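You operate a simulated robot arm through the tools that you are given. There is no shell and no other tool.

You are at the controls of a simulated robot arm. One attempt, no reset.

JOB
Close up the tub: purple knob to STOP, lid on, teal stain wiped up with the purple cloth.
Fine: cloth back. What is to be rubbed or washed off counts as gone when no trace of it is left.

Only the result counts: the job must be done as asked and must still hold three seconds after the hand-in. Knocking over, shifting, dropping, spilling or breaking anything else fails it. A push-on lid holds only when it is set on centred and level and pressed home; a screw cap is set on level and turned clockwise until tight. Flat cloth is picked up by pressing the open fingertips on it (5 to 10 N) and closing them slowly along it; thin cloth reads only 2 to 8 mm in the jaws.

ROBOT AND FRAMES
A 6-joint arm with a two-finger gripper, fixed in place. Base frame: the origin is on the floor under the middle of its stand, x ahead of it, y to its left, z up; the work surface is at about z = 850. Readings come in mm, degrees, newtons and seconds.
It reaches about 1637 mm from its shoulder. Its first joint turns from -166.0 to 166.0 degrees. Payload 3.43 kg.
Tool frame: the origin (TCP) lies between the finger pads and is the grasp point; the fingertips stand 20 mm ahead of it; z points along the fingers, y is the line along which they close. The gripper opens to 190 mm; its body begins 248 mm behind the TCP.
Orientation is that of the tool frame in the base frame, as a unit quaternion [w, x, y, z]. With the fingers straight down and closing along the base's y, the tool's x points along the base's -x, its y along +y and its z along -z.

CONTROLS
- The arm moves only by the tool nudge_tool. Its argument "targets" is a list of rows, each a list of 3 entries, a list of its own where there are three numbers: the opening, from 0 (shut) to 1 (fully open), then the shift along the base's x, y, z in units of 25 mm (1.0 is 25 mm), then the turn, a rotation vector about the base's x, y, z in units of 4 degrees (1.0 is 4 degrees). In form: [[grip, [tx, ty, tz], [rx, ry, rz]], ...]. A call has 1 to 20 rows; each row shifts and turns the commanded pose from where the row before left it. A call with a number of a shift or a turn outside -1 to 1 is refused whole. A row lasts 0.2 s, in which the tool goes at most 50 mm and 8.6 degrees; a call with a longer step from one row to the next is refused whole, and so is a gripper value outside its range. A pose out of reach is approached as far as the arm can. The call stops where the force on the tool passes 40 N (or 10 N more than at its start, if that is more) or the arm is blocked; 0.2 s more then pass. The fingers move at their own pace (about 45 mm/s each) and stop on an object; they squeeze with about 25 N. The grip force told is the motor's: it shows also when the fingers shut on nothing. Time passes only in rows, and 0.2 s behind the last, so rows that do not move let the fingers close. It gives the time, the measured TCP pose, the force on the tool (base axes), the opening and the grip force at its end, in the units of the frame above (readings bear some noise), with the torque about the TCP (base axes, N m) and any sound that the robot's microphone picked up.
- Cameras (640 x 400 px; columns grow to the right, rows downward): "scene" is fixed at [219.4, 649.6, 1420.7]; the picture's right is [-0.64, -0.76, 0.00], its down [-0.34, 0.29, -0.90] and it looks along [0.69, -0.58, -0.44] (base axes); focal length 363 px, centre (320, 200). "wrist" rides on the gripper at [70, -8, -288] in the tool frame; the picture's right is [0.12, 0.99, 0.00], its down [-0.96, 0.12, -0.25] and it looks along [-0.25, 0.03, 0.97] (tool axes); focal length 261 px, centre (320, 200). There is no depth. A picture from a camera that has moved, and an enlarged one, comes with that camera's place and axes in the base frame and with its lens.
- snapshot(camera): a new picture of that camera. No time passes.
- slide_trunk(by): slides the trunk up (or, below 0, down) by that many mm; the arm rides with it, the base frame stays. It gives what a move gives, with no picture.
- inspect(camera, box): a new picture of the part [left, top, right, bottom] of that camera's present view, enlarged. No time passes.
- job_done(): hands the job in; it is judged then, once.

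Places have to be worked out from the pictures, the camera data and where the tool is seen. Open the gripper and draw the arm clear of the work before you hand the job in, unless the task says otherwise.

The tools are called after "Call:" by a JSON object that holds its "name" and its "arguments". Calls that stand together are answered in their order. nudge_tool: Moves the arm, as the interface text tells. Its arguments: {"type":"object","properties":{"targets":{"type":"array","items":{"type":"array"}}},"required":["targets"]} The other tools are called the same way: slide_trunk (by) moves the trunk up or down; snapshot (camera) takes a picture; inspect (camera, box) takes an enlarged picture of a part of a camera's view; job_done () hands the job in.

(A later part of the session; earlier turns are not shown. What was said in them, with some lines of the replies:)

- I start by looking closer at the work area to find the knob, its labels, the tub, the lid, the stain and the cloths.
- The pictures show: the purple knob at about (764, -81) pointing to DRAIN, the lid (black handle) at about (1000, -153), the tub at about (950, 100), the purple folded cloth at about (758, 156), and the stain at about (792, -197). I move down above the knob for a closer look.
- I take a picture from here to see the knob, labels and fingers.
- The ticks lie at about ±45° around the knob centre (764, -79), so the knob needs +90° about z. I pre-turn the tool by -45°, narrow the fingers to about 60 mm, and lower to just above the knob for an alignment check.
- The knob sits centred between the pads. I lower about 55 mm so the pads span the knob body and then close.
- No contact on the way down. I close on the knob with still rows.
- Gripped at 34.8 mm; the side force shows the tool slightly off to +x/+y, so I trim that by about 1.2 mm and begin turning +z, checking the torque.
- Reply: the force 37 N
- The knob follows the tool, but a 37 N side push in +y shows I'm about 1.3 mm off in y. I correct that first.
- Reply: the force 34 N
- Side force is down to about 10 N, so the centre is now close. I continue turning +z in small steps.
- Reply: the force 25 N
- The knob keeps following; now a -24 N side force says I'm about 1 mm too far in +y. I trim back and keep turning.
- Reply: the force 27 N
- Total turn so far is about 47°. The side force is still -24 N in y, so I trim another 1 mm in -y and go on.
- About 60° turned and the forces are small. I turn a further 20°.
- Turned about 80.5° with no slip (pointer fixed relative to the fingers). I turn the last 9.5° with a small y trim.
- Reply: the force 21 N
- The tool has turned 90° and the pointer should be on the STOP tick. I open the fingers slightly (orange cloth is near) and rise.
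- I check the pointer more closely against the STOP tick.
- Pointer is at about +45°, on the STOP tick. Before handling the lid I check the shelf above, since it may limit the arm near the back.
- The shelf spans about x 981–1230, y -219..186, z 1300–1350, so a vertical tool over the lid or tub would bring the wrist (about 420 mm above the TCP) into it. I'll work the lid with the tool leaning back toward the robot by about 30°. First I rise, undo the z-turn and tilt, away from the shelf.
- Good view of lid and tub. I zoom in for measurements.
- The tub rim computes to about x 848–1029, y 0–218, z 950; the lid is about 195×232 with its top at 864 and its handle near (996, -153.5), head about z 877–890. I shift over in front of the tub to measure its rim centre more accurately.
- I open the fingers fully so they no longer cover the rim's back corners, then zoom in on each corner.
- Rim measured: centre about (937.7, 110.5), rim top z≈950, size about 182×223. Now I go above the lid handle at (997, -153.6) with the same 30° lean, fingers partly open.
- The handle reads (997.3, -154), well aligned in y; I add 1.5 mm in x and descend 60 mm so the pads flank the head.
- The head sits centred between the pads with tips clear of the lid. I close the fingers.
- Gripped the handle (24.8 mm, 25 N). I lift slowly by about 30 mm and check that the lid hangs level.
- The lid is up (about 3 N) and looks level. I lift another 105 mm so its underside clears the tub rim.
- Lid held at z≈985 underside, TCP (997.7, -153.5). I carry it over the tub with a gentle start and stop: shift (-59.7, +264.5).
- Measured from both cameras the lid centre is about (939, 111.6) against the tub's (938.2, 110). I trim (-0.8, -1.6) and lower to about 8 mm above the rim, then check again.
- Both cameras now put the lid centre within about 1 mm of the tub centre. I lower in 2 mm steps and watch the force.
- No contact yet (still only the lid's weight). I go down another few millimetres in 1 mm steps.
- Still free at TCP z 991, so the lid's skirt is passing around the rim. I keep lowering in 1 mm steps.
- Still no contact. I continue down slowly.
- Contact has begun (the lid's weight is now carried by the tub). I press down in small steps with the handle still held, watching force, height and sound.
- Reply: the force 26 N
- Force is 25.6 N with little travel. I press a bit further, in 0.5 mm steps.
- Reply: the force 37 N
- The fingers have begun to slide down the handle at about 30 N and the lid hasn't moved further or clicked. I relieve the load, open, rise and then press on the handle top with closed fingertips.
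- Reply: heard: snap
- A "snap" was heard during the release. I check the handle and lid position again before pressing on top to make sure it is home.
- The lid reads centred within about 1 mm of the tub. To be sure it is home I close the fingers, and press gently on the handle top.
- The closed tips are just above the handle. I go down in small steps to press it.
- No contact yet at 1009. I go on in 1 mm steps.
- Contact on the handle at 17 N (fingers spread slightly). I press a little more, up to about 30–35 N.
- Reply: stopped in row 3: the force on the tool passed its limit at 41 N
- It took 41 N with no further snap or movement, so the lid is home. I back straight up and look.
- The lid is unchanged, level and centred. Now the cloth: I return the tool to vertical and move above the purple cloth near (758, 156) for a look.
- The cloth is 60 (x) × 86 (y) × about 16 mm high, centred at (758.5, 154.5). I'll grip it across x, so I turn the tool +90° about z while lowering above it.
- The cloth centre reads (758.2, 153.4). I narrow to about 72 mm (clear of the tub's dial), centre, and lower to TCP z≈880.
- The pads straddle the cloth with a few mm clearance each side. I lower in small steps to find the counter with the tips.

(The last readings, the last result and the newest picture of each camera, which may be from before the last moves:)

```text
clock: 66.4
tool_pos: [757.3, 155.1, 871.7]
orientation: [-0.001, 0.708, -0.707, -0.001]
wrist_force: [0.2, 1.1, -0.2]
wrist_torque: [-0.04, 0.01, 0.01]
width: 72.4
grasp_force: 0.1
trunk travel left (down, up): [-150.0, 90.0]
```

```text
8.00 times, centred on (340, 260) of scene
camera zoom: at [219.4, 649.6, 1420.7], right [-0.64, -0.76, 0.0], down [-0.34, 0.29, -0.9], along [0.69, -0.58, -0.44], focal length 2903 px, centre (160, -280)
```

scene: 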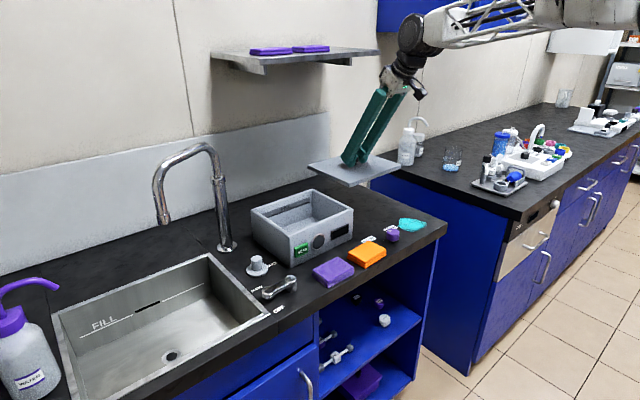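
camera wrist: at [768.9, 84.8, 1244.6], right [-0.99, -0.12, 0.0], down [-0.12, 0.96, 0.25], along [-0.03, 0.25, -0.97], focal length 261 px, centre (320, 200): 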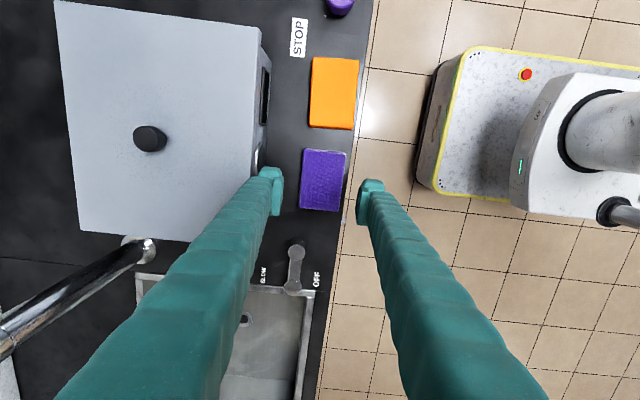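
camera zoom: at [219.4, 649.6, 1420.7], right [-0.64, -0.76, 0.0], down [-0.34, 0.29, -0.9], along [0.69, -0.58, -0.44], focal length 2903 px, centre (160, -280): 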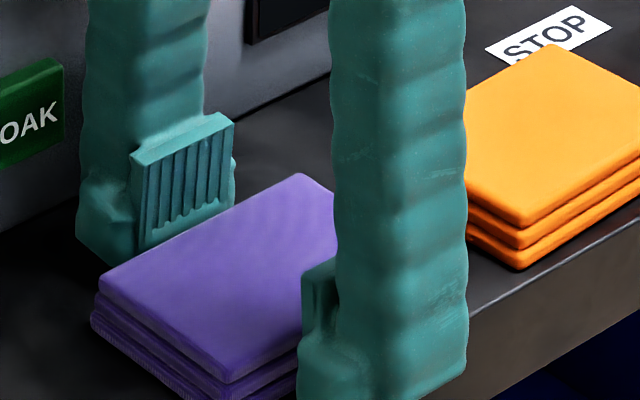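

Tips are about 1.5 mm above the counter with no contact. I raise 1 mm and close gradually onto the cloth's sides.

Call:
{"name": "nudge_tool", "arguments": {"targets": [[0.36, [0, 0, 0.04], [0, 0, 0]], [0.34, [0, 0, 0], [0, 0, 0]], [0.32, [0, 0, 0], [0, 0, 0]], [0.3, [0, 0, 0], [0, 0, 0]], [0.28, [0, 0, 0], [0, 0, 0]], [0.28, [0, 0, 0], [0, 0, 0]]]}}

Call:
{"name": "inspect", "arguments": {"camera": "wrist", "box": [240, 120, 400, 240]}}

Call:
{"name": "inspect", "arguments": {"camera": "scene", "box": [310, 235, 370, 285]}}

```text
clock: 67.8
tool_pos: [758.2, 154.4, 874.8]
orientation: [0.0, -0.707, 0.707, 0.002]
wrist_force: [-0.3, -0.3, -1.1]
wrist_torque: [-0.02, -0.01, 0.01]
width: 63.5
grasp_force: 25.0
trunk travel left (down, up): [-150.0, 90.0]
```

```text
3.33 times, centred on (320, 180) of wrist
camera zoom: at [765.8, 83.5, 1161.0], right [-0.99, -0.12, 0.0], down [-0.12, 0.96, 0.25], along [-0.03, 0.25, -0.97], focal length 869 px, centre (320, 267)
```

zoom: 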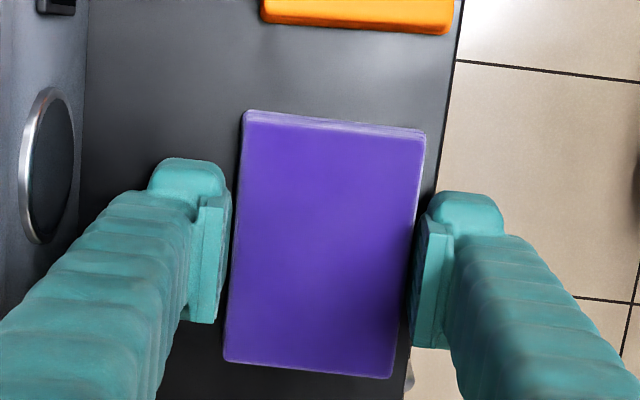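

```text
8.00 times, centred on (340, 260) of scene
camera zoom: at [219.4, 649.6, 1420.7], right [-0.64, -0.76, 0.0], down [-0.34, 0.29, -0.9], along [0.69, -0.58, -0.44], focal length 2903 px, centre (160, -280)
```

zoom: 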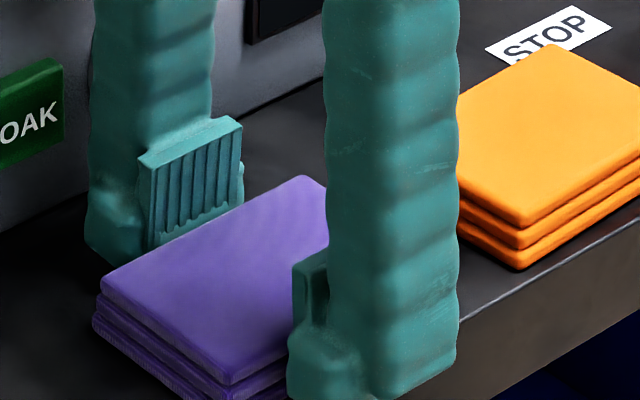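

Gripped at 63.5 mm with 25 N. I lift slowly and check that the whole folded cloth comes with the fingers.

Call:
{"name": "nudge_tool", "arguments": {"targets": [[0.25, [0, 0, 0.1], [0, 0, 0]], [0.25, [0, 0, 0.2], [0, 0, 0]], [0.25, [0, 0, 0.3], [0, 0, 0]], [0.25, [0, 0, 0.4], [0, 0, 0]], [0.25, [0, 0, 0], [0, 0, 0]]]}}

Call:
{"name": "inspect", "arguments": {"camera": "wrist", "box": [240, 120, 400, 240]}}

Call:
{"name": "inspect", "arguments": {"camera": "scene", "box": [300, 215, 380, 285]}}

```text
clock: 69.0
tool_pos: [756.4, 155.6, 897.8]
orientation: [0.002, -0.707, 0.707, 0.002]
wrist_force: [0.1, -1.3, -0.4]
wrist_torque: [-0.03, 0.03, 0.02]
width: 63.3
grasp_force: 24.9
trunk travel left (down, up): [-150.0, 90.0]
```

```text
3.33 times, centred on (320, 180) of wrist
camera zoom: at [766.1, 83.2, 1185.9], right [-0.99, -0.12, 0.0], down [-0.12, 0.96, 0.25], along [-0.03, 0.25, -0.97], focal length 869 px, centre (320, 267)
```

zoom: 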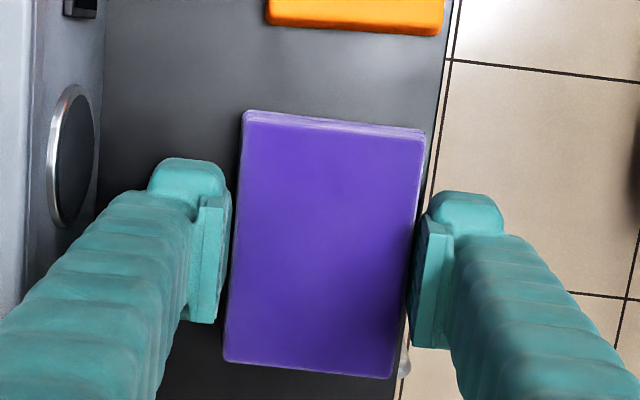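

```text
5.71 times, centred on (340, 250) of scene
camera zoom: at [219.4, 649.6, 1420.7], right [-0.64, -0.76, 0.0], down [-0.34, 0.29, -0.9], along [0.69, -0.58, -0.44], focal length 2074 px, centre (206, -86)
```

zoom: 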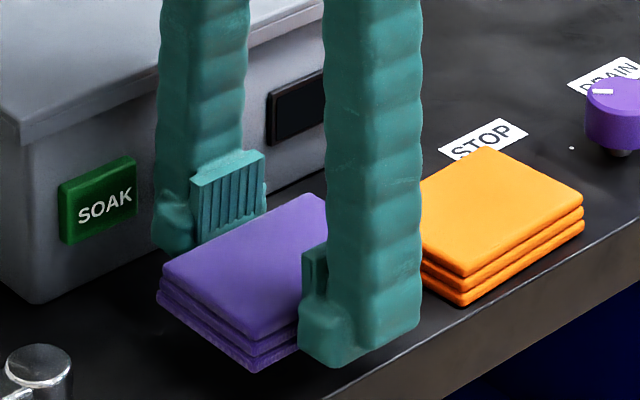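

The whole cloth is held. I raise to z≈945 and carry it in -y over the orange cloth and knob, keeping x until clear of the lid, then to above the stain centre (793, -199).

Call:
{"name": "nudge_tool", "arguments": {"targets": [[0.25, [0, 0, 0.7], [0, 0, 0]], [0.25, [0, 0, 0.7], [0, 0, 0]], [0.25, [0, -0.4, 0.5], [0, 0, 0]], [0.25, [0, -0.8, 0], [0, 0, 0]], [0.25, [0, -0.9, 0], [0, 0, 0]], [0.25, [0, -0.9, 0], [0, 0, 0]], [0.25, [0, -0.9, 0], [0, 0, 0]], [0.25, [0, -0.9, 0], [0, 0, 0]], [0.25, [0, -0.9, 0], [0, 0, 0]], [0.25, [0, -0.9, 0], [0, 0, 0]], [0.25, [0.1, -0.9, 0], [0, 0, 0]], [0.25, [0.2, -0.9, 0], [0, 0, 0]], [0.25, [0.2, -0.9, 0], [0, 0, 0]], [0.25, [0.3, -0.9, 0], [0, 0, 0]], [0.25, [0.3, -0.9, 0], [0, 0, 0]], [0.25, [0.2, -0.9, 0], [0, 0, 0]], [0.25, [0.1, -0.9, 0], [0, 0, 0]], [0.25, [0, -0.8, 0], [0, 0, 0]], [0.25, [0, -0.4, 0], [0, 0, 0]], [0.25, [0, 0, 0], [0, 0, 0]]]}}

Call:
{"name": "snapshot", "arguments": {"camera": "wrist"}}

Call:
{"name": "inspect", "arguments": {"camera": "scene", "box": [320, 150, 460, 260]}}

```text
clock: 73.2
tool_pos: [794.0, -197.8, 945.2]
orientation: [0.002, -0.707, 0.707, 0.001]
wrist_force: [0.0, -0.2, -0.2]
wrist_torque: [0.03, -0.03, 0.0]
width: 63.3
grasp_force: 25.3
trunk travel left (down, up): [-150.0, 90.0]
```

```text
taken
camera wrist: at [801.7, -269.1, 1231.8], right [-0.99, -0.12, 0.0], down [-0.12, 0.96, 0.25], along [-0.03, 0.25, -0.97], focal length 261 px, centre (320, 200)
```

wrist: 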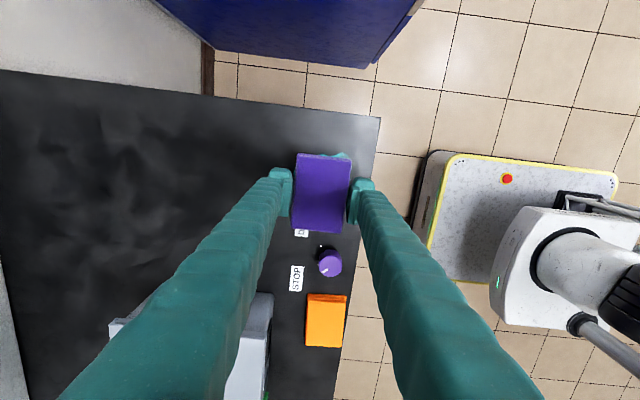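

```text
3.64 times, centred on (390, 205) of scene
camera zoom: at [219.4, 649.6, 1420.7], right [-0.64, -0.76, 0.0], down [-0.34, 0.29, -0.9], along [0.69, -0.58, -0.44], focal length 1320 px, centre (66, 182)
```

zoom: 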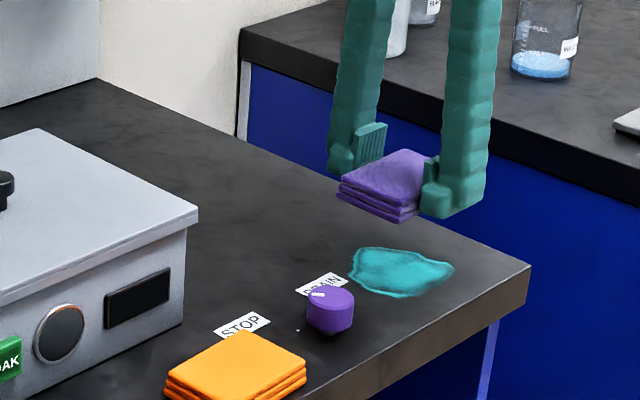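

Cloth is over the stain at (793.7, -199). I lower to just above the counter.

Call:
{"name": "nudge_tool", "arguments": {"targets": [[0.25, [0, 0, -0.7], [0, 0, 0]], [0.25, [0, 0, -0.7], [0, 0, 0]], [0.25, [0, 0, -0.7], [0, 0, 0]], [0.25, [0, 0, -0.4], [0, 0, 0]], [0.25, [0, 0, -0.2], [0, 0, 0]], [0.25, [0, 0, 0], [0, 0, 0]]]}}

Call:
{"name": "nudge_tool", "arguments": {"targets": [[0.25, [0, 0, -0.04], [0, 0, 0]], [0.25, [0, 0, -0.04], [0, 0, 0]], [0.25, [0, 0, 0], [0, 0, 0]]]}}

```text
clock: 74.6
tool_pos: [792.0, -199.0, 877.7]
orientation: [0.001, -0.707, 0.708, 0.002]
wrist_force: [0.0, -0.6, -0.1]
wrist_torque: [0.01, 0.02, 0.04]
width: 63.2
grasp_force: 25.5
trunk travel left (down, up): [-150.0, 90.0]
```

```text
clock: 75.4
tool_pos: [791.9, -199.4, 876.6]
orientation: [-0.002, 0.707, -0.707, -0.001]
wrist_force: [-0.2, -0.6, -0.7]
wrist_torque: [-0.01, 0.0, -0.02]
width: 63.6
grasp_force: 24.5
trunk travel left (down, up): [-150.0, 90.0]
```

No contact yet at about 875. I lower further in 1 mm steps toward light pressure.

Call:
{"name": "nudge_tool", "arguments": {"targets": [[0.25, [0, 0, -0.04], [0, 0, 0]], [0.25, [0, 0, -0.04], [0, 0, 0]], [0.25, [0, 0, -0.02], [0, 0, 0]], [0.25, [0, 0, 0], [0, 0, 0]]]}}

```text
clock: 76.4
tool_pos: [792.8, -198.4, 874.8]
orientation: [0.002, -0.707, 0.707, 0.001]
wrist_force: [-0.3, 0.1, -0.3]
wrist_torque: [-0.01, 0.0, -0.04]
width: 63.3
grasp_force: 25.0
trunk travel left (down, up): [-150.0, 90.0]
```

Call:
{"name": "nudge_tool", "arguments": {"targets": [[0.25, [0, 0, -0.03], [0, 0, 0]], [0.25, [0, 0, -0.03], [0, 0, 0]], [0.25, [0, 0, 0], [0, 0, 0]]]}}

Call:
{"name": "inspect", "arguments": {"camera": "scene", "box": [370, 180, 450, 250]}}

```text
clock: 77.2
tool_pos: [793.1, -196.5, 873.1]
orientation: [0.001, -0.707, 0.707, 0.001]
wrist_force: [-3.2, -0.8, 18.5]
wrist_torque: [0.0, 0.16, -0.02]
width: 63.4
grasp_force: 25.0
trunk travel left (down, up): [-150.0, 90.0]
```

```text
5.71 times, centred on (410, 215) of scene
camera zoom: at [219.4, 649.6, 1420.7], right [-0.64, -0.76, 0.0], down [-0.34, 0.29, -0.9], along [0.69, -0.58, -0.44], focal length 2074 px, centre (-194, 114)
```

zoom: 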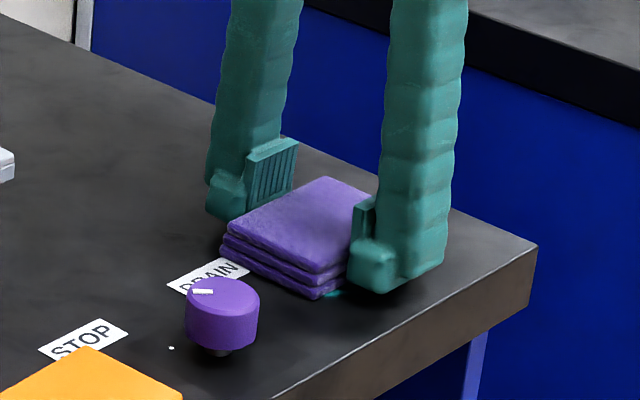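

Contact at 18.5 N; I ease off 0.4 mm and start wiping in x with short strokes, watching the forces.

Call:
{"name": "nudge_tool", "arguments": {"targets": [[0.25, [0, 0, 0.016], [0, 0, 0]], [0.25, [-0.25, 0, 0], [0, 0, 0]], [0.25, [-0.25, 0, 0], [0, 0, 0]], [0.25, [-0.25, 0, 0], [0, 0, 0]], [0.25, [-0.25, 0, 0], [0, 0, 0]], [0.25, [0, 0, 0], [0, 0, 0]]]}}

Call:
{"name": "inspect", "arguments": {"camera": "scene", "box": [370, 180, 450, 250]}}

Call:
{"name": "snapshot", "arguments": {"camera": "wrist"}}

```text
clock: 78.6
tool_pos: [767.3, -197.6, 873.8]
orientation: [0.001, -0.707, 0.707, 0.001]
wrist_force: [7.2, 1.6, 23.3]
wrist_torque: [0.02, -0.18, 0.02]
width: 63.7
grasp_force: 24.7
trunk travel left (down, up): [-150.0, 90.0]
```

```text
5.71 times, centred on (410, 215) of scene
camera zoom: at [219.4, 649.6, 1420.7], right [-0.64, -0.76, 0.0], down [-0.34, 0.29, -0.9], along [0.69, -0.58, -0.44], focal length 2074 px, centre (-194, 114)
```

zoom: 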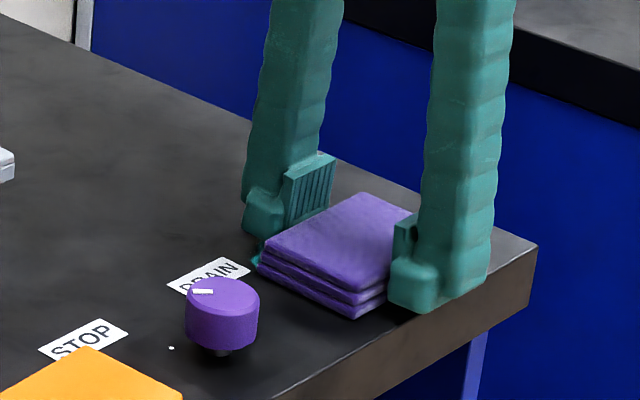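

```text
taken
camera wrist: at [776.1, -269.9, 1160.4], right [-0.99, -0.12, 0.0], down [-0.12, 0.96, 0.25], along [-0.03, 0.25, -0.97], focal length 261 px, centre (320, 200)
```

wrist: 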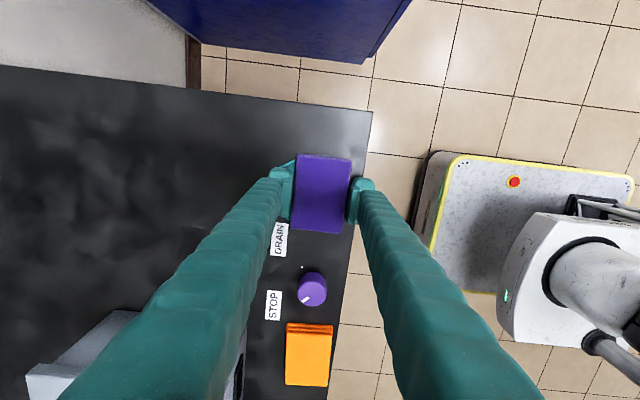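

The strokes go smoothly; force is 23 N so I ease up 0.5 mm and stroke back in +x to about x=820.

Call:
{"name": "nudge_tool", "arguments": {"targets": [[0.25, [0, 0, 0.02], [0, 0, 0]], [0.25, [0.3, 0, 0], [0, 0, 0]], [0.25, [0.3, 0, 0], [0, 0, 0]], [0.25, [0.3, 0, 0], [0, 0, 0]], [0.25, [0.3, 0, 0], [0, 0, 0]], [0.25, [0.3, 0, 0], [0, 0, 0]], [0.25, [0.3, 0, 0], [0, 0, 0]], [0.25, [0.3, 0, 0], [0, 0, 0]], [0.25, [0, 0, 0], [0, 0, 0]]]}}

Call:
{"name": "inspect", "arguments": {"camera": "scene", "box": [370, 180, 450, 250]}}

```text
clock: 80.6
tool_pos: [819.8, -197.9, 873.3]
orientation: [-0.001, 0.707, -0.707, -0.002]
wrist_force: [-2.4, -0.8, 6.0]
wrist_torque: [0.02, 0.1, 0.03]
width: 63.3
grasp_force: 24.6
trunk travel left (down, up): [-150.0, 90.0]
```

```text
5.71 times, centred on (410, 215) of scene
camera zoom: at [219.4, 649.6, 1420.7], right [-0.64, -0.76, 0.0], down [-0.34, 0.29, -0.9], along [0.69, -0.58, -0.44], focal length 2074 px, centre (-194, 114)
```

zoom: 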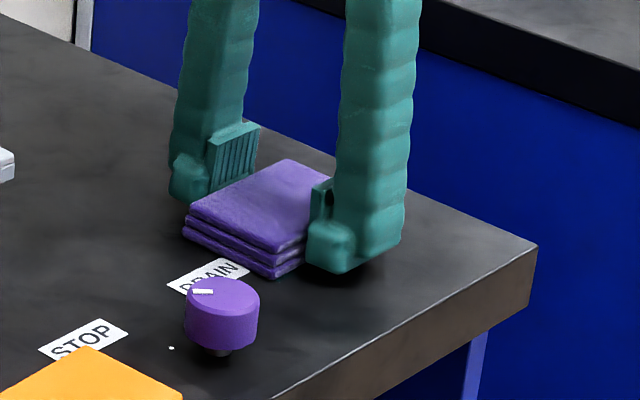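

Force 6 N and no teal shows where the cloth has passed. I make passes with y offset to both sides to cover the edges.

Call:
{"name": "nudge_tool", "arguments": {"targets": [[0.25, [0, -0.25, 0], [0, 0, 0]], [0.25, [0, -0.3, 0], [0, 0, 0]], [0.25, [-0.3, 0, 0], [0, 0, 0]], [0.25, [-0.3, 0, 0], [0, 0, 0]], [0.25, [-0.3, 0, 0], [0, 0, 0]], [0.25, [-0.3, 0, 0], [0, 0, 0]], [0.25, [-0.3, 0, 0], [0, 0, 0]], [0.25, [-0.3, 0, 0], [0, 0, 0]], [0.25, [-0.3, 0, 0], [0, 0, 0]], [0.25, [0, 0, 0], [0, 0, 0]]]}}

Call:
{"name": "nudge_tool", "arguments": {"targets": [[0.25, [0, 0.27, 0], [0, 0, 0]], [0.25, [0, 0.27, 0], [0, 0, 0]], [0.25, [0, 0.27, 0], [0, 0, 0]], [0.25, [0, 0.27, 0], [0, 0, 0]], [0.25, [0.3, 0, 0], [0, 0, 0]], [0.25, [0.3, 0, 0], [0, 0, 0]], [0.25, [0.3, 0, 0], [0, 0, 0]], [0.25, [0.3, 0, 0], [0, 0, 0]], [0.25, [0.3, 0, 0], [0, 0, 0]], [0.25, [0.3, 0, 0], [0, 0, 0]], [0.25, [0.3, 0, 0], [0, 0, 0]], [0.25, [0, 0, 0], [0, 0, 0]]]}}

Call:
{"name": "inspect", "arguments": {"camera": "scene", "box": [370, 180, 450, 250]}}

```text
clock: 82.8
tool_pos: [768.1, -213.8, 873.3]
orientation: [0.0, -0.707, 0.707, 0.002]
wrist_force: [-1.0, 0.0, 0.1]
wrist_torque: [-0.01, 0.02, -0.02]
width: 63.2
grasp_force: 25.0
trunk travel left (down, up): [-150.0, 90.0]
```

```text
clock: 85.4
tool_pos: [819.5, -184.9, 873.9]
orientation: [0.001, -0.707, 0.707, 0.002]
wrist_force: [0.9, 0.4, 1.7]
wrist_torque: [0.0, -0.01, 0.02]
width: 63.6
grasp_force: 24.9
trunk travel left (down, up): [-150.0, 90.0]
```

```text
5.71 times, centred on (410, 215) of scene
camera zoom: at [219.4, 649.6, 1420.7], right [-0.64, -0.76, 0.0], down [-0.34, 0.29, -0.9], along [0.69, -0.58, -0.44], focal length 2074 px, centre (-194, 114)
```

zoom: 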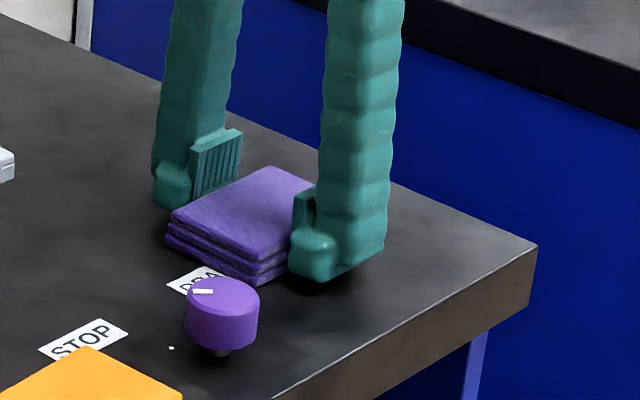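

Those passes ran with almost no pressure (0–2 N), so I press down 0.7 mm and repeat them with real contact force.

Call:
{"name": "nudge_tool", "arguments": {"targets": [[0.25, [0, 0, -0.015], [0, 0, 0]], [0.25, [0, 0, -0.015], [0, 0, 0]], [0.25, [-0.15, 0, 0], [0, 0, 0]], [0.25, [-0.15, 0, 0], [0, 0, 0]], [0.25, [0, 0, 0], [0, 0, 0]]]}}

```text
clock: 86.6
tool_pos: [812.9, -183.9, 872.0]
orientation: [-0.002, 0.707, -0.707, -0.002]
wrist_force: [2.2, 1.9, 8.2]
wrist_torque: [0.01, -0.02, -0.02]
width: 63.4
grasp_force: 25.6
trunk travel left (down, up): [-150.0, 90.0]
```

Now 8 N, which is right for rubbing. I sweep -x at this y, then across to y≈-213 and back in +x.

Call:
{"name": "nudge_tool", "arguments": {"targets": [[0.25, [-0.3, 0, 0], [0, 0, 0]], [0.25, [-0.3, 0, 0], [0, 0, 0]], [0.25, [-0.3, 0, 0], [0, 0, 0]], [0.25, [-0.3, 0, 0], [0, 0, 0]], [0.25, [-0.3, 0, 0], [0, 0, 0]], [0.25, [-0.3, 0, 0], [0, 0, 0]], [0.25, [0, 0, 0], [0, 0, 0]]]}}

Call:
{"name": "nudge_tool", "arguments": {"targets": [[0.25, [0, -0.3, 0], [0, 0, 0]], [0.25, [0, -0.3, 0], [0, 0, 0]], [0.25, [0, -0.3, 0], [0, 0, 0]], [0.25, [0, -0.3, 0], [0, 0, 0]], [0.25, [0, 0, 0], [0, 0, 0]]]}}

Call:
{"name": "nudge_tool", "arguments": {"targets": [[0.25, [0.3, 0, 0], [0, 0, 0]], [0.25, [0.3, 0, 0], [0, 0, 0]], [0.25, [0.3, 0, 0], [0, 0, 0]], [0.25, [0.3, 0, 0], [0, 0, 0]], [0.25, [0.3, 0, 0], [0, 0, 0]], [0.25, [0.3, 0, 0], [0, 0, 0]], [0.25, [0.3, 0, 0], [0, 0, 0]], [0.25, [0.2, 0, 0], [0, 0, 0]], [0.25, [0, 0, 0], [0, 0, 0]]]}}

Call:
{"name": "inspect", "arguments": {"camera": "scene", "box": [370, 180, 450, 250]}}

```text
clock: 88.2
tool_pos: [766.9, -185.9, 872.4]
orientation: [-0.001, 0.707, -0.707, -0.002]
wrist_force: [2.9, 0.5, 16.4]
wrist_torque: [0.01, -0.08, 0.01]
width: 63.3
grasp_force: 25.1
trunk travel left (down, up): [-150.0, 90.0]
```

```text
clock: 89.4
tool_pos: [767.0, -215.3, 873.0]
orientation: [0.001, -0.707, 0.707, 0.001]
wrist_force: [0.9, 2.5, 4.6]
wrist_torque: [-0.04, 0.02, 0.01]
width: 62.9
grasp_force: 24.9
trunk travel left (down, up): [-150.0, 90.0]
```

```text
clock: 91.4
tool_pos: [825.4, -216.0, 872.5]
orientation: [-0.001, 0.708, -0.707, -0.001]
wrist_force: [-0.9, 0.6, 2.7]
wrist_torque: [0.0, 0.01, -0.01]
width: 63.4
grasp_force: 25.2
trunk travel left (down, up): [-150.0, 90.0]
```

```text
5.71 times, centred on (410, 215) of scene
camera zoom: at [219.4, 649.6, 1420.7], right [-0.64, -0.76, 0.0], down [-0.34, 0.29, -0.9], along [0.69, -0.58, -0.44], focal length 2074 px, centre (-194, 114)
```

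zoom: 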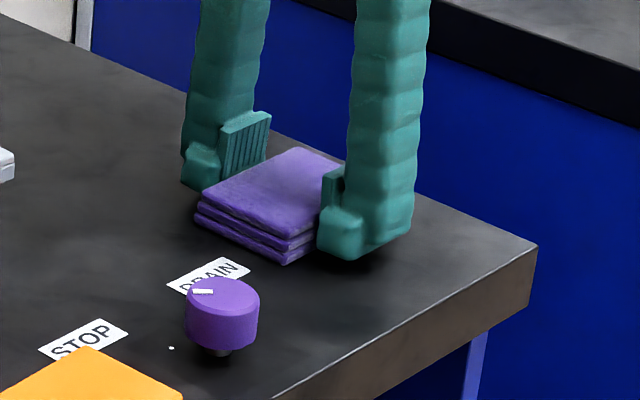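

Force there is down to 3 N; I add 0.4 mm and run one more -x stroke at this y, then lift to inspect.

Call:
{"name": "nudge_tool", "arguments": {"targets": [[0.25, [0, 0, -0.016], [0, 0, 0]], [0.25, [-0.3, 0, 0], [0, 0, 0]], [0.25, [-0.3, 0, 0], [0, 0, 0]], [0.25, [-0.3, 0, 0], [0, 0, 0]], [0.25, [-0.3, 0, 0], [0, 0, 0]], [0.25, [-0.3, 0, 0], [0, 0, 0]], [0.25, [-0.3, 0, 0], [0, 0, 0]], [0.25, [-0.3, 0, 0], [0, 0, 0]], [0.25, [0, 0, 0], [0, 0, 0]]]}}

Call:
{"name": "nudge_tool", "arguments": {"targets": [[0.25, [0, 0.3, 0], [0, 0, 0]], [0.25, [0, 0.3, 0], [0, 0, 0]], [0.25, [0.3, 0, 0], [0, 0, 0]], [0.25, [0.3, 0, 0], [0, 0, 0]], [0.25, [0.3, 0, 0], [0, 0, 0]], [0.25, [0.3, 0, 0], [0, 0, 0]], [0.25, [0.3, 0, 0], [0, 0, 0]], [0.25, [0.3, 0, 0], [0, 0, 0]], [0.25, [0, 0, 0], [0, 0, 0]]]}}

```text
clock: 93.4
tool_pos: [772.5, -214.8, 872.4]
orientation: [0.001, -0.707, 0.707, 0.001]
wrist_force: [1.3, 0.8, 11.1]
wrist_torque: [-0.02, 0.02, -0.05]
width: 63.3
grasp_force: 25.1
trunk travel left (down, up): [-150.0, 90.0]
```

```text
clock: 95.4
tool_pos: [817.1, -201.0, 873.0]
orientation: [0.001, -0.707, 0.707, 0.001]
wrist_force: [-1.3, 0.1, 4.4]
wrist_torque: [0.02, 0.06, 0.01]
width: 63.3
grasp_force: 24.4
trunk travel left (down, up): [-150.0, 90.0]
```

Now I lift the cloth straight up 80 mm and look for any remaining teal from both cameras.

Call:
{"name": "nudge_tool", "arguments": {"targets": [[0.25, [0, 0, 0.4], [0, 0, 0]], [0.25, [0, 0, 0.8], [0, 0, 0]], [0.25, [0, 0, 1], [0, 0, 0]], [0.25, [0, 0, 1], [0, 0, 0]], [0.25, [0, 0, 0], [0, 0, 0]]]}}

Call:
{"name": "inspect", "arguments": {"camera": "scene", "box": [370, 190, 450, 250]}}

Call:
{"name": "inspect", "arguments": {"camera": "wrist", "box": [220, 100, 420, 260]}}

```text
clock: 96.6
tool_pos: [816.5, -199.4, 951.8]
orientation: [0.001, -0.707, 0.707, 0.001]
wrist_force: [0.5, -0.3, 0.2]
wrist_torque: [0.0, 0.01, -0.02]
width: 63.1
grasp_force: 25.0
trunk travel left (down, up): [-150.0, 90.0]
```

```text
6.67 times, centred on (410, 220) of scene
camera zoom: at [219.4, 649.6, 1420.7], right [-0.64, -0.76, 0.0], down [-0.34, 0.29, -0.9], along [0.69, -0.58, -0.44], focal length 2420 px, centre (-280, 67)
```

zoom: 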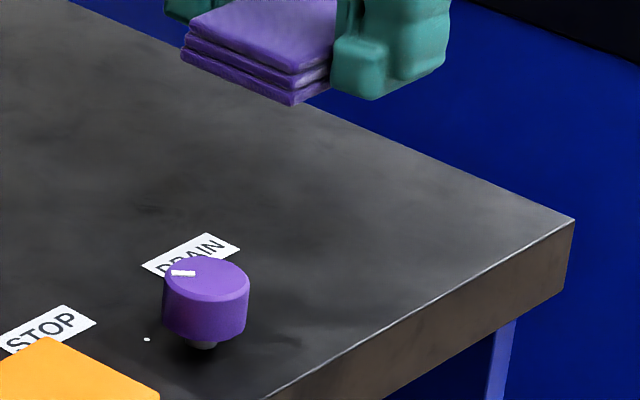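

```text
2.50 times, centred on (320, 180) of wrist
camera zoom: at [825.5, -271.6, 1239.0], right [-0.99, -0.12, 0.0], down [-0.12, 0.96, 0.25], along [-0.03, 0.25, -0.97], focal length 652 px, centre (320, 250)
```

zoom: 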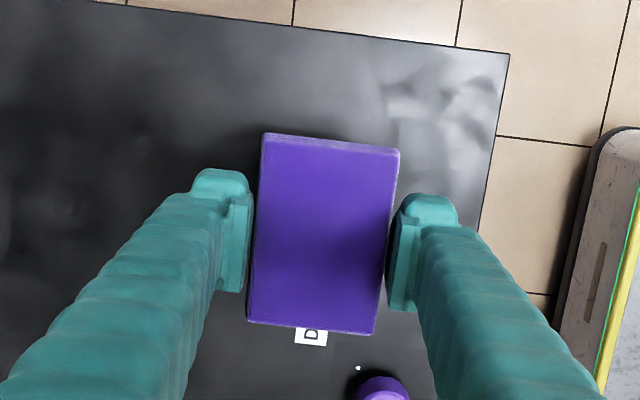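

No teal is visible from either view. Now I carry the cloth back to where it lay, at (758.1, 153.4), shifting x first to stay clear of the lid.

Call:
{"name": "nudge_tool", "arguments": {"targets": [[0.25, [-0.34, 0.4, 0], [0, 0, 0]], [0.25, [-0.34, 0.8, 0], [0, 0, 0]], [0.25, [-0.34, 0.9, 0], [0, 0, 0]], [0.25, [-0.34, 0.9, 0], [0, 0, 0]], [0.25, [-0.34, 0.9, 0], [0, 0, 0]], [0.25, [-0.34, 0.9, 0], [0, 0, 0]], [0.25, [-0.336, 0.9, 0], [0, 0, 0]], [0.25, [0, 0.9, 0], [0, 0, 0]], [0.25, [0, 0.9, 0], [0, 0, 0]], [0.25, [0, 0.9, 0], [0, 0, 0]], [0.25, [0, 0.9, 0], [0, 0, 0]], [0.25, [0, 0.9, 0], [0, 0, 0]], [0.25, [0, 0.9, 0], [0, 0, 0]], [0.25, [0, 0.9, 0], [0, 0, 0]], [0.25, [0, 0.9, 0], [0, 0, 0]], [0.25, [0, 0.8, 0], [0, 0, 0]], [0.25, [0, 0.5, 0], [0, 0, 0]], [0.25, [0, 0, 0], [0, 0, 0]]]}}

Call:
{"name": "snapshot", "arguments": {"camera": "wrist"}}

Call:
{"name": "inspect", "arguments": {"camera": "scene", "box": [280, 190, 440, 290]}}

```text
clock: 100.4
tool_pos: [759.1, 154.0, 951.9]
orientation: [-0.002, 0.707, -0.707, -0.001]
wrist_force: [0.4, 0.0, -0.9]
wrist_torque: [0.03, 0.01, 0.0]
width: 63.6
grasp_force: 25.3
trunk travel left (down, up): [-150.0, 90.0]
```

```text
taken
camera wrist: at [767.8, 82.7, 1239.5], right [-0.99, -0.12, 0.0], down [-0.12, 0.96, 0.25], along [-0.03, 0.25, -0.97], focal length 261 px, centre (320, 200)
```

wrist: 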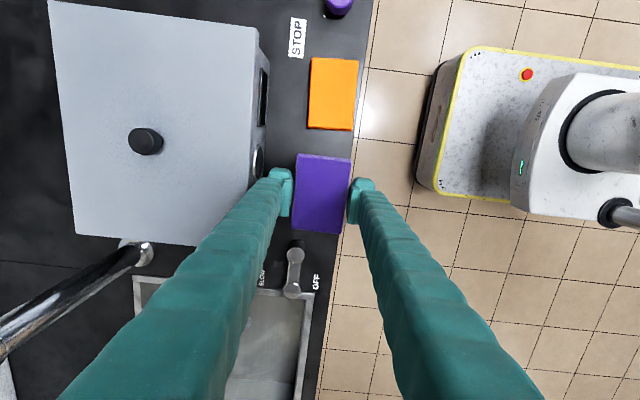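

```text
4.00 times, centred on (360, 240) of scene
camera zoom: at [219.4, 649.6, 1420.7], right [-0.64, -0.76, 0.0], down [-0.34, 0.29, -0.9], along [0.69, -0.58, -0.44], focal length 1452 px, centre (160, 40)
```

zoom: 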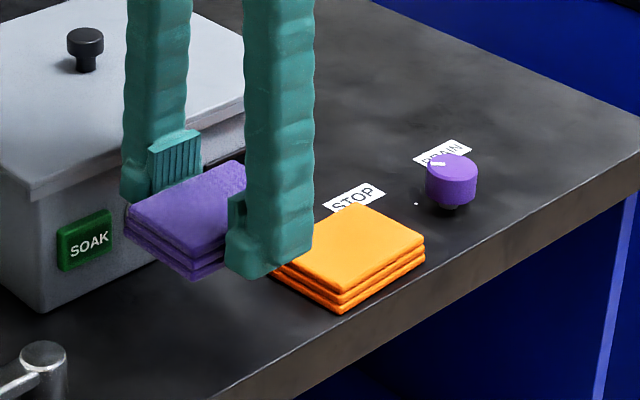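

The counter is clean. I lower the cloth back onto its spot with a small x/y trim, slowing near the surface.

Call:
{"name": "nudge_tool", "arguments": {"targets": [[0.25, [-0.06, 0.02, -0.6], [0, 0, 0]], [0.25, [0, 0, -0.7], [0, 0, 0]], [0.25, [0, 0, -0.7], [0, 0, 0]], [0.25, [0, 0, -0.5], [0, 0, 0]], [0.25, [0, 0, -0.3], [0, 0, 0]], [0.25, [0, 0, -0.16], [0, 0, 0]], [0.25, [0, 0, -0.06], [0, 0, 0]], [0.25, [0, 0, 0], [0, 0, 0]]]}}

```text
clock: 102.2
tool_pos: [757.4, 155.8, 876.3]
orientation: [-0.002, 0.707, -0.707, -0.001]
wrist_force: [0.3, -0.2, 0.9]
wrist_torque: [0.0, 0.01, -0.01]
width: 63.2
grasp_force: 24.9
trunk travel left (down, up): [-150.0, 90.0]
```

About 3 mm above the counter. I lower in 0.75 mm steps until light contact.

Call:
{"name": "nudge_tool", "arguments": {"targets": [[0.25, [0, 0, -0.03], [0, 0, 0]], [0.25, [0, 0, -0.03], [0, 0, 0]], [0.25, [0, 0, -0.03], [0, 0, 0]], [0.25, [0, 0, 0], [0, 0, 0]]]}}

```text
clock: 103.2
tool_pos: [757.0, 157.1, 872.9]
orientation: [-0.001, 0.707, -0.707, -0.001]
wrist_force: [-0.8, -0.9, 0.2]
wrist_torque: [0.02, 0.0, -0.01]
width: 63.7
grasp_force: 25.3
trunk travel left (down, up): [-150.0, 90.0]
```

Call:
{"name": "nudge_tool", "arguments": {"targets": [[0.25, [0, 0, -0.03], [0, 0, 0]], [0.25, [0, 0, -0.02], [0, 0, 0]], [0.25, [0, 0, 0], [0, 0, 0]]]}}

Call:
{"name": "inspect", "arguments": {"camera": "wrist", "box": [240, 120, 400, 240]}}

Call:
{"name": "inspect", "arguments": {"camera": "scene", "box": [300, 225, 380, 285]}}

```text
clock: 104.0
tool_pos: [756.9, 156.1, 873.6]
orientation: [0.001, -0.707, 0.707, 0.001]
wrist_force: [0.1, -0.2, -0.9]
wrist_torque: [0.02, -0.02, 0.02]
width: 63.3
grasp_force: 25.1
trunk travel left (down, up): [-150.0, 90.0]
```

```text
3.33 times, centred on (320, 180) of wrist
camera zoom: at [765.9, 84.6, 1160.5], right [-0.99, -0.12, 0.0], down [-0.12, 0.96, 0.25], along [-0.03, 0.25, -0.97], focal length 869 px, centre (320, 267)
```

zoom: 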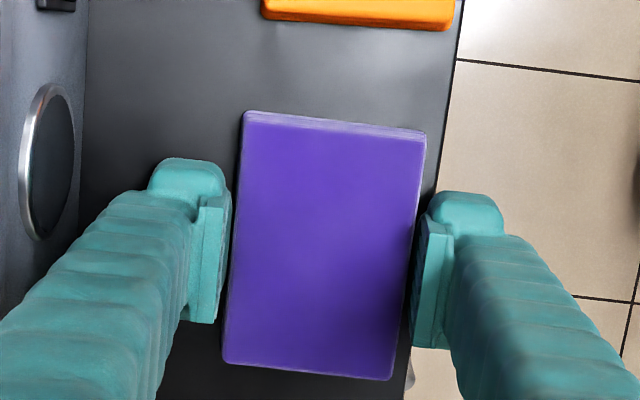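

```text
6.67 times, centred on (340, 255) of scene
camera zoom: at [219.4, 649.6, 1420.7], right [-0.64, -0.76, 0.0], down [-0.34, 0.29, -0.9], along [0.69, -0.58, -0.44], focal length 2420 px, centre (187, -167)
```

zoom: 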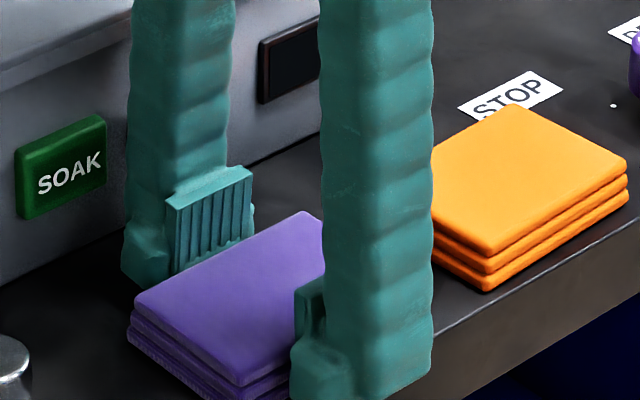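

Same height and x as at pick-up, y about 1 mm off. I trim y by -1 mm and lower the last bit.

Call:
{"name": "nudge_tool", "arguments": {"targets": [[0.25, [0, -0.04, 0], [0, 0, 0]], [0.25, [0, 0, -0.02], [0, 0, 0]], [0.25, [0, 0, -0.02], [0, 0, 0]], [0.25, [0, 0, 0], [0, 0, 0]]]}}

```text
clock: 105.0
tool_pos: [757.0, 155.2, 873.0]
orientation: [-0.001, 0.707, -0.707, -0.001]
wrist_force: [-0.2, -0.7, 0.3]
wrist_torque: [0.03, 0.02, 0.02]
width: 63.4
grasp_force: 25.5
trunk travel left (down, up): [-150.0, 90.0]
```

Still no contact force; I step down 0.5 mm at a time once more.

Call:
{"name": "nudge_tool", "arguments": {"targets": [[0.25, [0, 0, -0.02], [0, 0, 0]], [0.25, [0, 0, -0.02], [0, 0, 0]], [0.25, [0, 0, 0], [0, 0, 0]]]}}

Call:
{"name": "inspect", "arguments": {"camera": "wrist", "box": [240, 120, 400, 240]}}

```text
clock: 105.8
tool_pos: [756.6, 156.5, 872.2]
orientation: [-0.002, 0.707, -0.707, -0.001]
wrist_force: [2.0, -1.4, 14.6]
wrist_torque: [-0.01, 0.05, 0.0]
width: 63.4
grasp_force: 24.8
trunk travel left (down, up): [-150.0, 90.0]
```

```text
3.33 times, centred on (320, 180) of wrist
camera zoom: at [764.8, 83.6, 1159.2], right [-0.99, -0.12, 0.0], down [-0.12, 0.96, 0.25], along [-0.03, 0.25, -0.97], focal length 869 px, centre (320, 267)
```

zoom: 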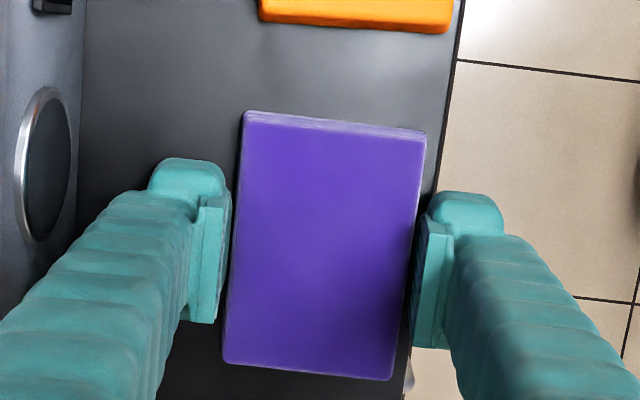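

The cloth is on the counter (14.6 N). I ease up slightly, open gently to 74 mm and rise straight up.

Call:
{"name": "nudge_tool", "arguments": {"targets": [[0.25, [0.02, 0, 0.02], [0, 0, 0]], [0.34, [0, 0, 0], [0, 0, 0]], [0.36, [0, 0, 0], [0, 0, 0]], [0.38, [0, 0, 0], [0, 0, 0]], [0.39, [0, 0, 0], [0, 0, 0]], [0.39, [0, 0, 0.2], [0, 0, 0]], [0.39, [0, 0, 0.5], [0, 0, 0]], [0.39, [0, 0, 0.8], [0, 0, 0]], [0.39, [0, 0, 1], [0, 0, 0]], [0.39, [0, 0, 1], [0, 0, 0]], [0.39, [0, 0, 1], [0, 0, 0]], [0.39, [0, 0, 1], [0, 0, 0]], [0.39, [0, 0, 1], [0, 0, 0]]]}}

Call:
{"name": "snapshot", "arguments": {"camera": "scene"}}

Call:
{"name": "inspect", "arguments": {"camera": "scene", "box": [290, 190, 450, 290]}}

Call:
{"name": "snapshot", "arguments": {"camera": "wrist"}}

```text
clock: 108.6
tool_pos: [758.0, 154.7, 1034.7]
orientation: [-0.002, 0.707, -0.707, -0.001]
wrist_force: [0.2, 0.4, 0.7]
wrist_torque: [0.01, 0.07, -0.02]
width: 74.2
grasp_force: 0.1
trunk travel left (down, up): [-150.0, 90.0]
```

```text
taken
```

scene: 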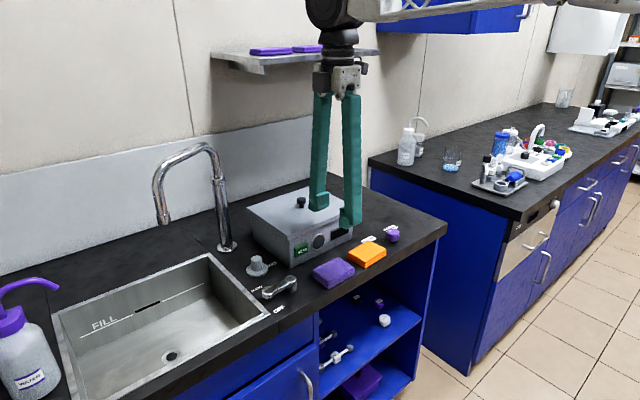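

```text
4.00 times, centred on (370, 240) of scene
camera zoom: at [219.4, 649.6, 1420.7], right [-0.64, -0.76, 0.0], down [-0.34, 0.29, -0.9], along [0.69, -0.58, -0.44], focal length 1452 px, centre (120, 40)
```

zoom: 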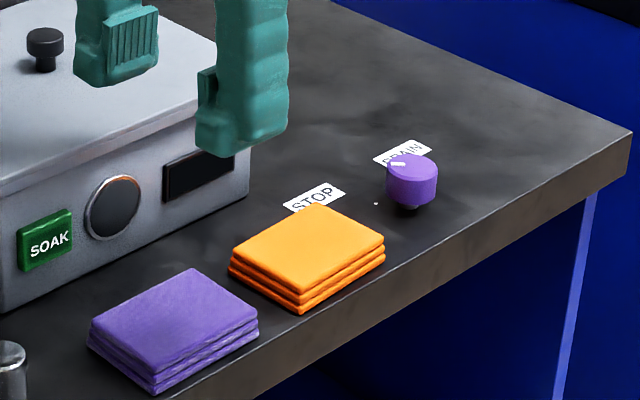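

```text
taken
camera wrist: at [767.1, 82.8, 1321.5], right [-0.99, -0.12, 0.0], down [-0.12, 0.96, 0.25], along [-0.03, 0.25, -0.97], focal length 261 px, centre (320, 200)
```

wrist: 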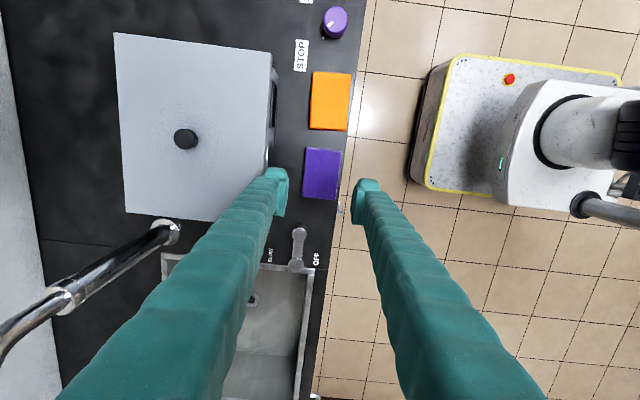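

The cloth lies back in its place. I move up and over toward the former stain for a final top-down check of stain and knob, turning the tool back on the way.

Call:
{"name": "nudge_tool", "arguments": {"targets": [[0.5, [0, -0.9, 0.6], [0, 0, -1]], [0.6, [0, -0.9, 0.6], [0, 0, -1]], [0.8, [0, -0.9, 0.6], [0, 0, -1]], [1, [0, -0.9, 0.6], [0, 0, -1]], [1, [0, -0.9, 0], [0, 0, -1]], [1, [0, -0.9, 0], [0, 0, -1]], [1, [0, -0.9, 0], [0, 0, -1]], [1, [0, -0.9, 0], [0, 0, -1]], [1, [0, -0.9, 0], [0, 0, -1]], [1, [0, -0.9, 0], [0, 0, -1]], [1, [0, -0.9, 0], [0, 0, -1]], [1, [0, -0.9, 0], [0, 0, -1]], [1, [0, -0.9, 0], [0, 0, -1]], [1, [0, -0.6, 0], [0, 0, -1]], [1, [0, 0, 0], [0, 0, -1]], [1, [0, 0, 0], [0, 0, -1]], [1, [0, 0, 0], [0, 0, -1]], [1, [0, 0, 0], [0, 0, -1]], [1, [0, 0, 0], [0, 0, -1]], [1, [0, 0, 0], [0, 0, -1]]]}}

Call:
{"name": "nudge_tool", "arguments": {"targets": [[1, [0, 0, 0], [0, 0, -0.8333]], [1, [0, 0, 0], [0, 0, -0.8333]], [1, [0, 0, 0], [0, 0, -0.8333]], [1, [0, 0, 0], [0, 0, 0]]]}}

Call:
{"name": "snapshot", "arguments": {"camera": "wrist"}}

Call:
{"name": "inspect", "arguments": {"camera": "wrist", "box": [250, 110, 410, 230]}}

Call:
{"name": "inspect", "arguments": {"camera": "scene", "box": [375, 205, 450, 250]}}

Call:
{"name": "inspect", "arguments": {"camera": "scene", "box": [230, 170, 450, 310]}}

```text
clock: 112.8
tool_pos: [757.3, -152.4, 1093.6]
orientation: [0.001, -0.087, 0.996, 0.0]
wrist_force: [-0.1, 0.1, 0.6]
wrist_torque: [-0.01, -0.01, 0.0]
width: 190.1
grasp_force: 0.0
trunk travel left (down, up): [-150.0, 90.0]
```

```text
clock: 113.8
tool_pos: [757.7, -153.7, 1094.6]
orientation: [0.002, 0.0, 1.0, 0.0]
wrist_force: [0.5, 0.0, 0.0]
wrist_torque: [0.0, 0.01, 0.0]
width: 189.8
grasp_force: 0.0
trunk travel left (down, up): [-150.0, 90.0]
```

```text
taken
camera wrist: at [685.7, -161.2, 1381.1], right [-0.12, 0.99, 0.0], down [0.96, 0.12, 0.25], along [0.25, 0.03, -0.97], focal length 261 px, centre (320, 200)
```

wrist: 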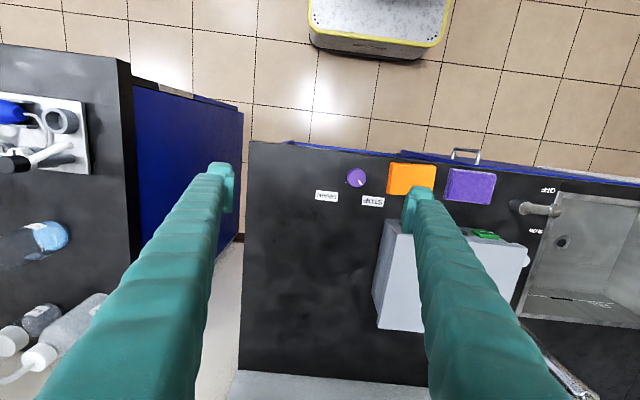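

```text
3.33 times, centred on (330, 170) of wrist
camera zoom: at [685.7, -161.2, 1381.1], right [-0.12, 0.99, 0.0], down [0.96, 0.12, 0.25], along [0.25, 0.03, -0.97], focal length 869 px, centre (287, 300)
```

zoom: 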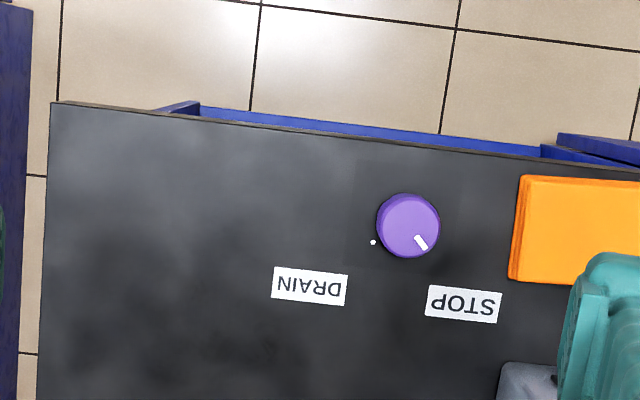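

```text
8.53 times, centred on (412, 228) of scene
camera zoom: at [219.4, 649.6, 1420.7], right [-0.64, -0.76, 0.0], down [-0.34, 0.29, -0.9], along [0.69, -0.58, -0.44], focal length 3097 px, centre (-469, -35)
```

zoom: 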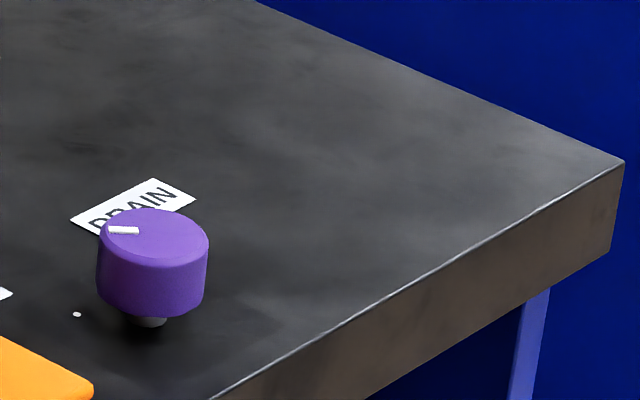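

```text
2.86 times, centred on (340, 240) of scene
camera zoom: at [219.4, 649.6, 1420.7], right [-0.64, -0.76, 0.0], down [-0.34, 0.29, -0.9], along [0.69, -0.58, -0.44], focal length 1037 px, centre (263, 86)
```

zoom: 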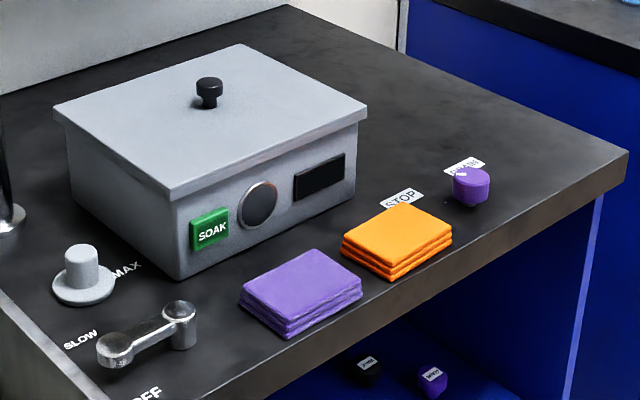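

Everything looks right: pointer at about 45° on STOP, lid seated, cloths in place. One last close look at the stain area for faint traces.

Call:
{"name": "inspect", "arguments": {"camera": "wrist", "box": [250, 135, 350, 205]}}

Call:
{"name": "inspect", "arguments": {"camera": "scene", "box": [392, 208, 436, 238]}}

```text
5.71 times, centred on (300, 170) of wrist
camera zoom: at [685.7, -161.2, 1381.1], right [-0.12, 0.99, 0.0], down [0.96, 0.12, 0.25], along [0.25, 0.03, -0.97], focal length 1489 px, centre (434, 371)
```

zoom: 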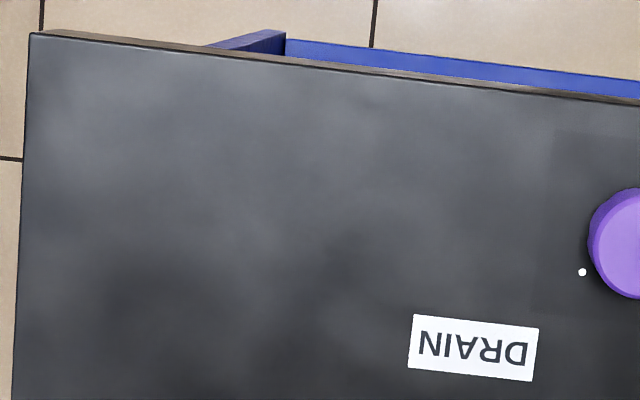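

```text
13.33 times, centred on (414, 223) of scene
camera zoom: at [219.4, 649.6, 1420.7], right [-0.64, -0.76, 0.0], down [-0.34, 0.29, -0.9], along [0.69, -0.58, -0.44], focal length 4839 px, centre (-933, -107)
```

zoom: 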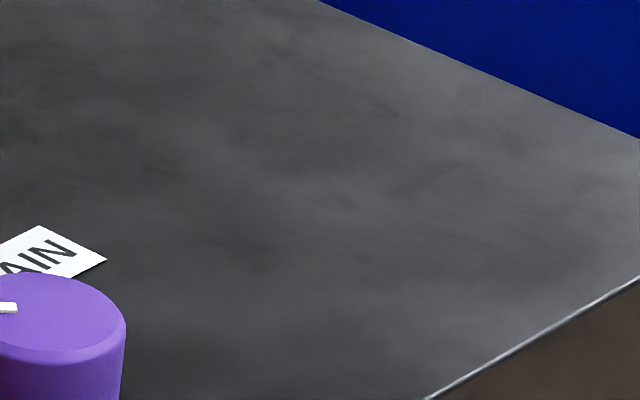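

No trace of teal remains, the gripper is open and empty. I draw the arm up and back clear of the work.

Call:
{"name": "nudge_tool", "arguments": {"targets": [[1, [-0.3, 0, 0.8], [0, 0, 0]], [1, [-0.3, 0, 0.8], [0, 0, 0]], [1, [-0.3, 0, 0.8], [0, 0, 0]], [1, [-0.3, 0, 0.8], [0, 0, 0]], [1, [-0.3, 0, 0.8], [0, 0, 0]], [1, [-0.3, 0, 0.8], [0, 0, 0]], [1, [0, 0, 0.5], [0, 0, 0]], [1, [0, 0, 0], [0, 0, 0]]]}}

Call:
{"name": "snapshot", "arguments": {"camera": "scene"}}

```text
clock: 115.6
tool_pos: [714.0, -153.9, 1226.3]
orientation: [0.002, 0.001, 1.0, 0.0]
wrist_force: [0.2, 0.5, -0.8]
wrist_torque: [0.0, -0.08, 0.0]
width: 190.1
grasp_force: 0.1
trunk travel left (down, up): [-150.0, 90.0]
```

```text
taken
```

scene: 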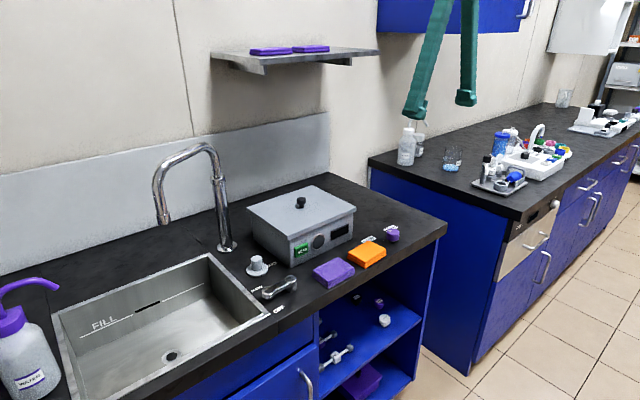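

The final view shows the lid on, the knob at STOP, the counter clean, the cloth back and the arm clear, so I hand the job in.

Call:
{"name": "job_done", "arguments": {}}

```text
The job is handed in.
```

I've handed the job in with all three parts done. The system hasn't returned a verdict yet.

- **Knob:** the purple knob is turned 90° from DRAIN. Its pointer reads about 44–46°, and I measured the STOP mark at about 45°.
- **Lid:** it sits level on the tub, centred to within about 1 mm. I heard it snap as I released it after pressing down. A second press of about 41 N on the handle moved nothing further.
- **Stain:** it was wiped with the purple cloth, and close-up pictures from both cameras show no teal left.
- **Cloth:** it is back where it lay, within about 1 mm by the camera readings.

I saw nothing else moved or knocked. I opened the gripper and drew the arm clear before handing in.
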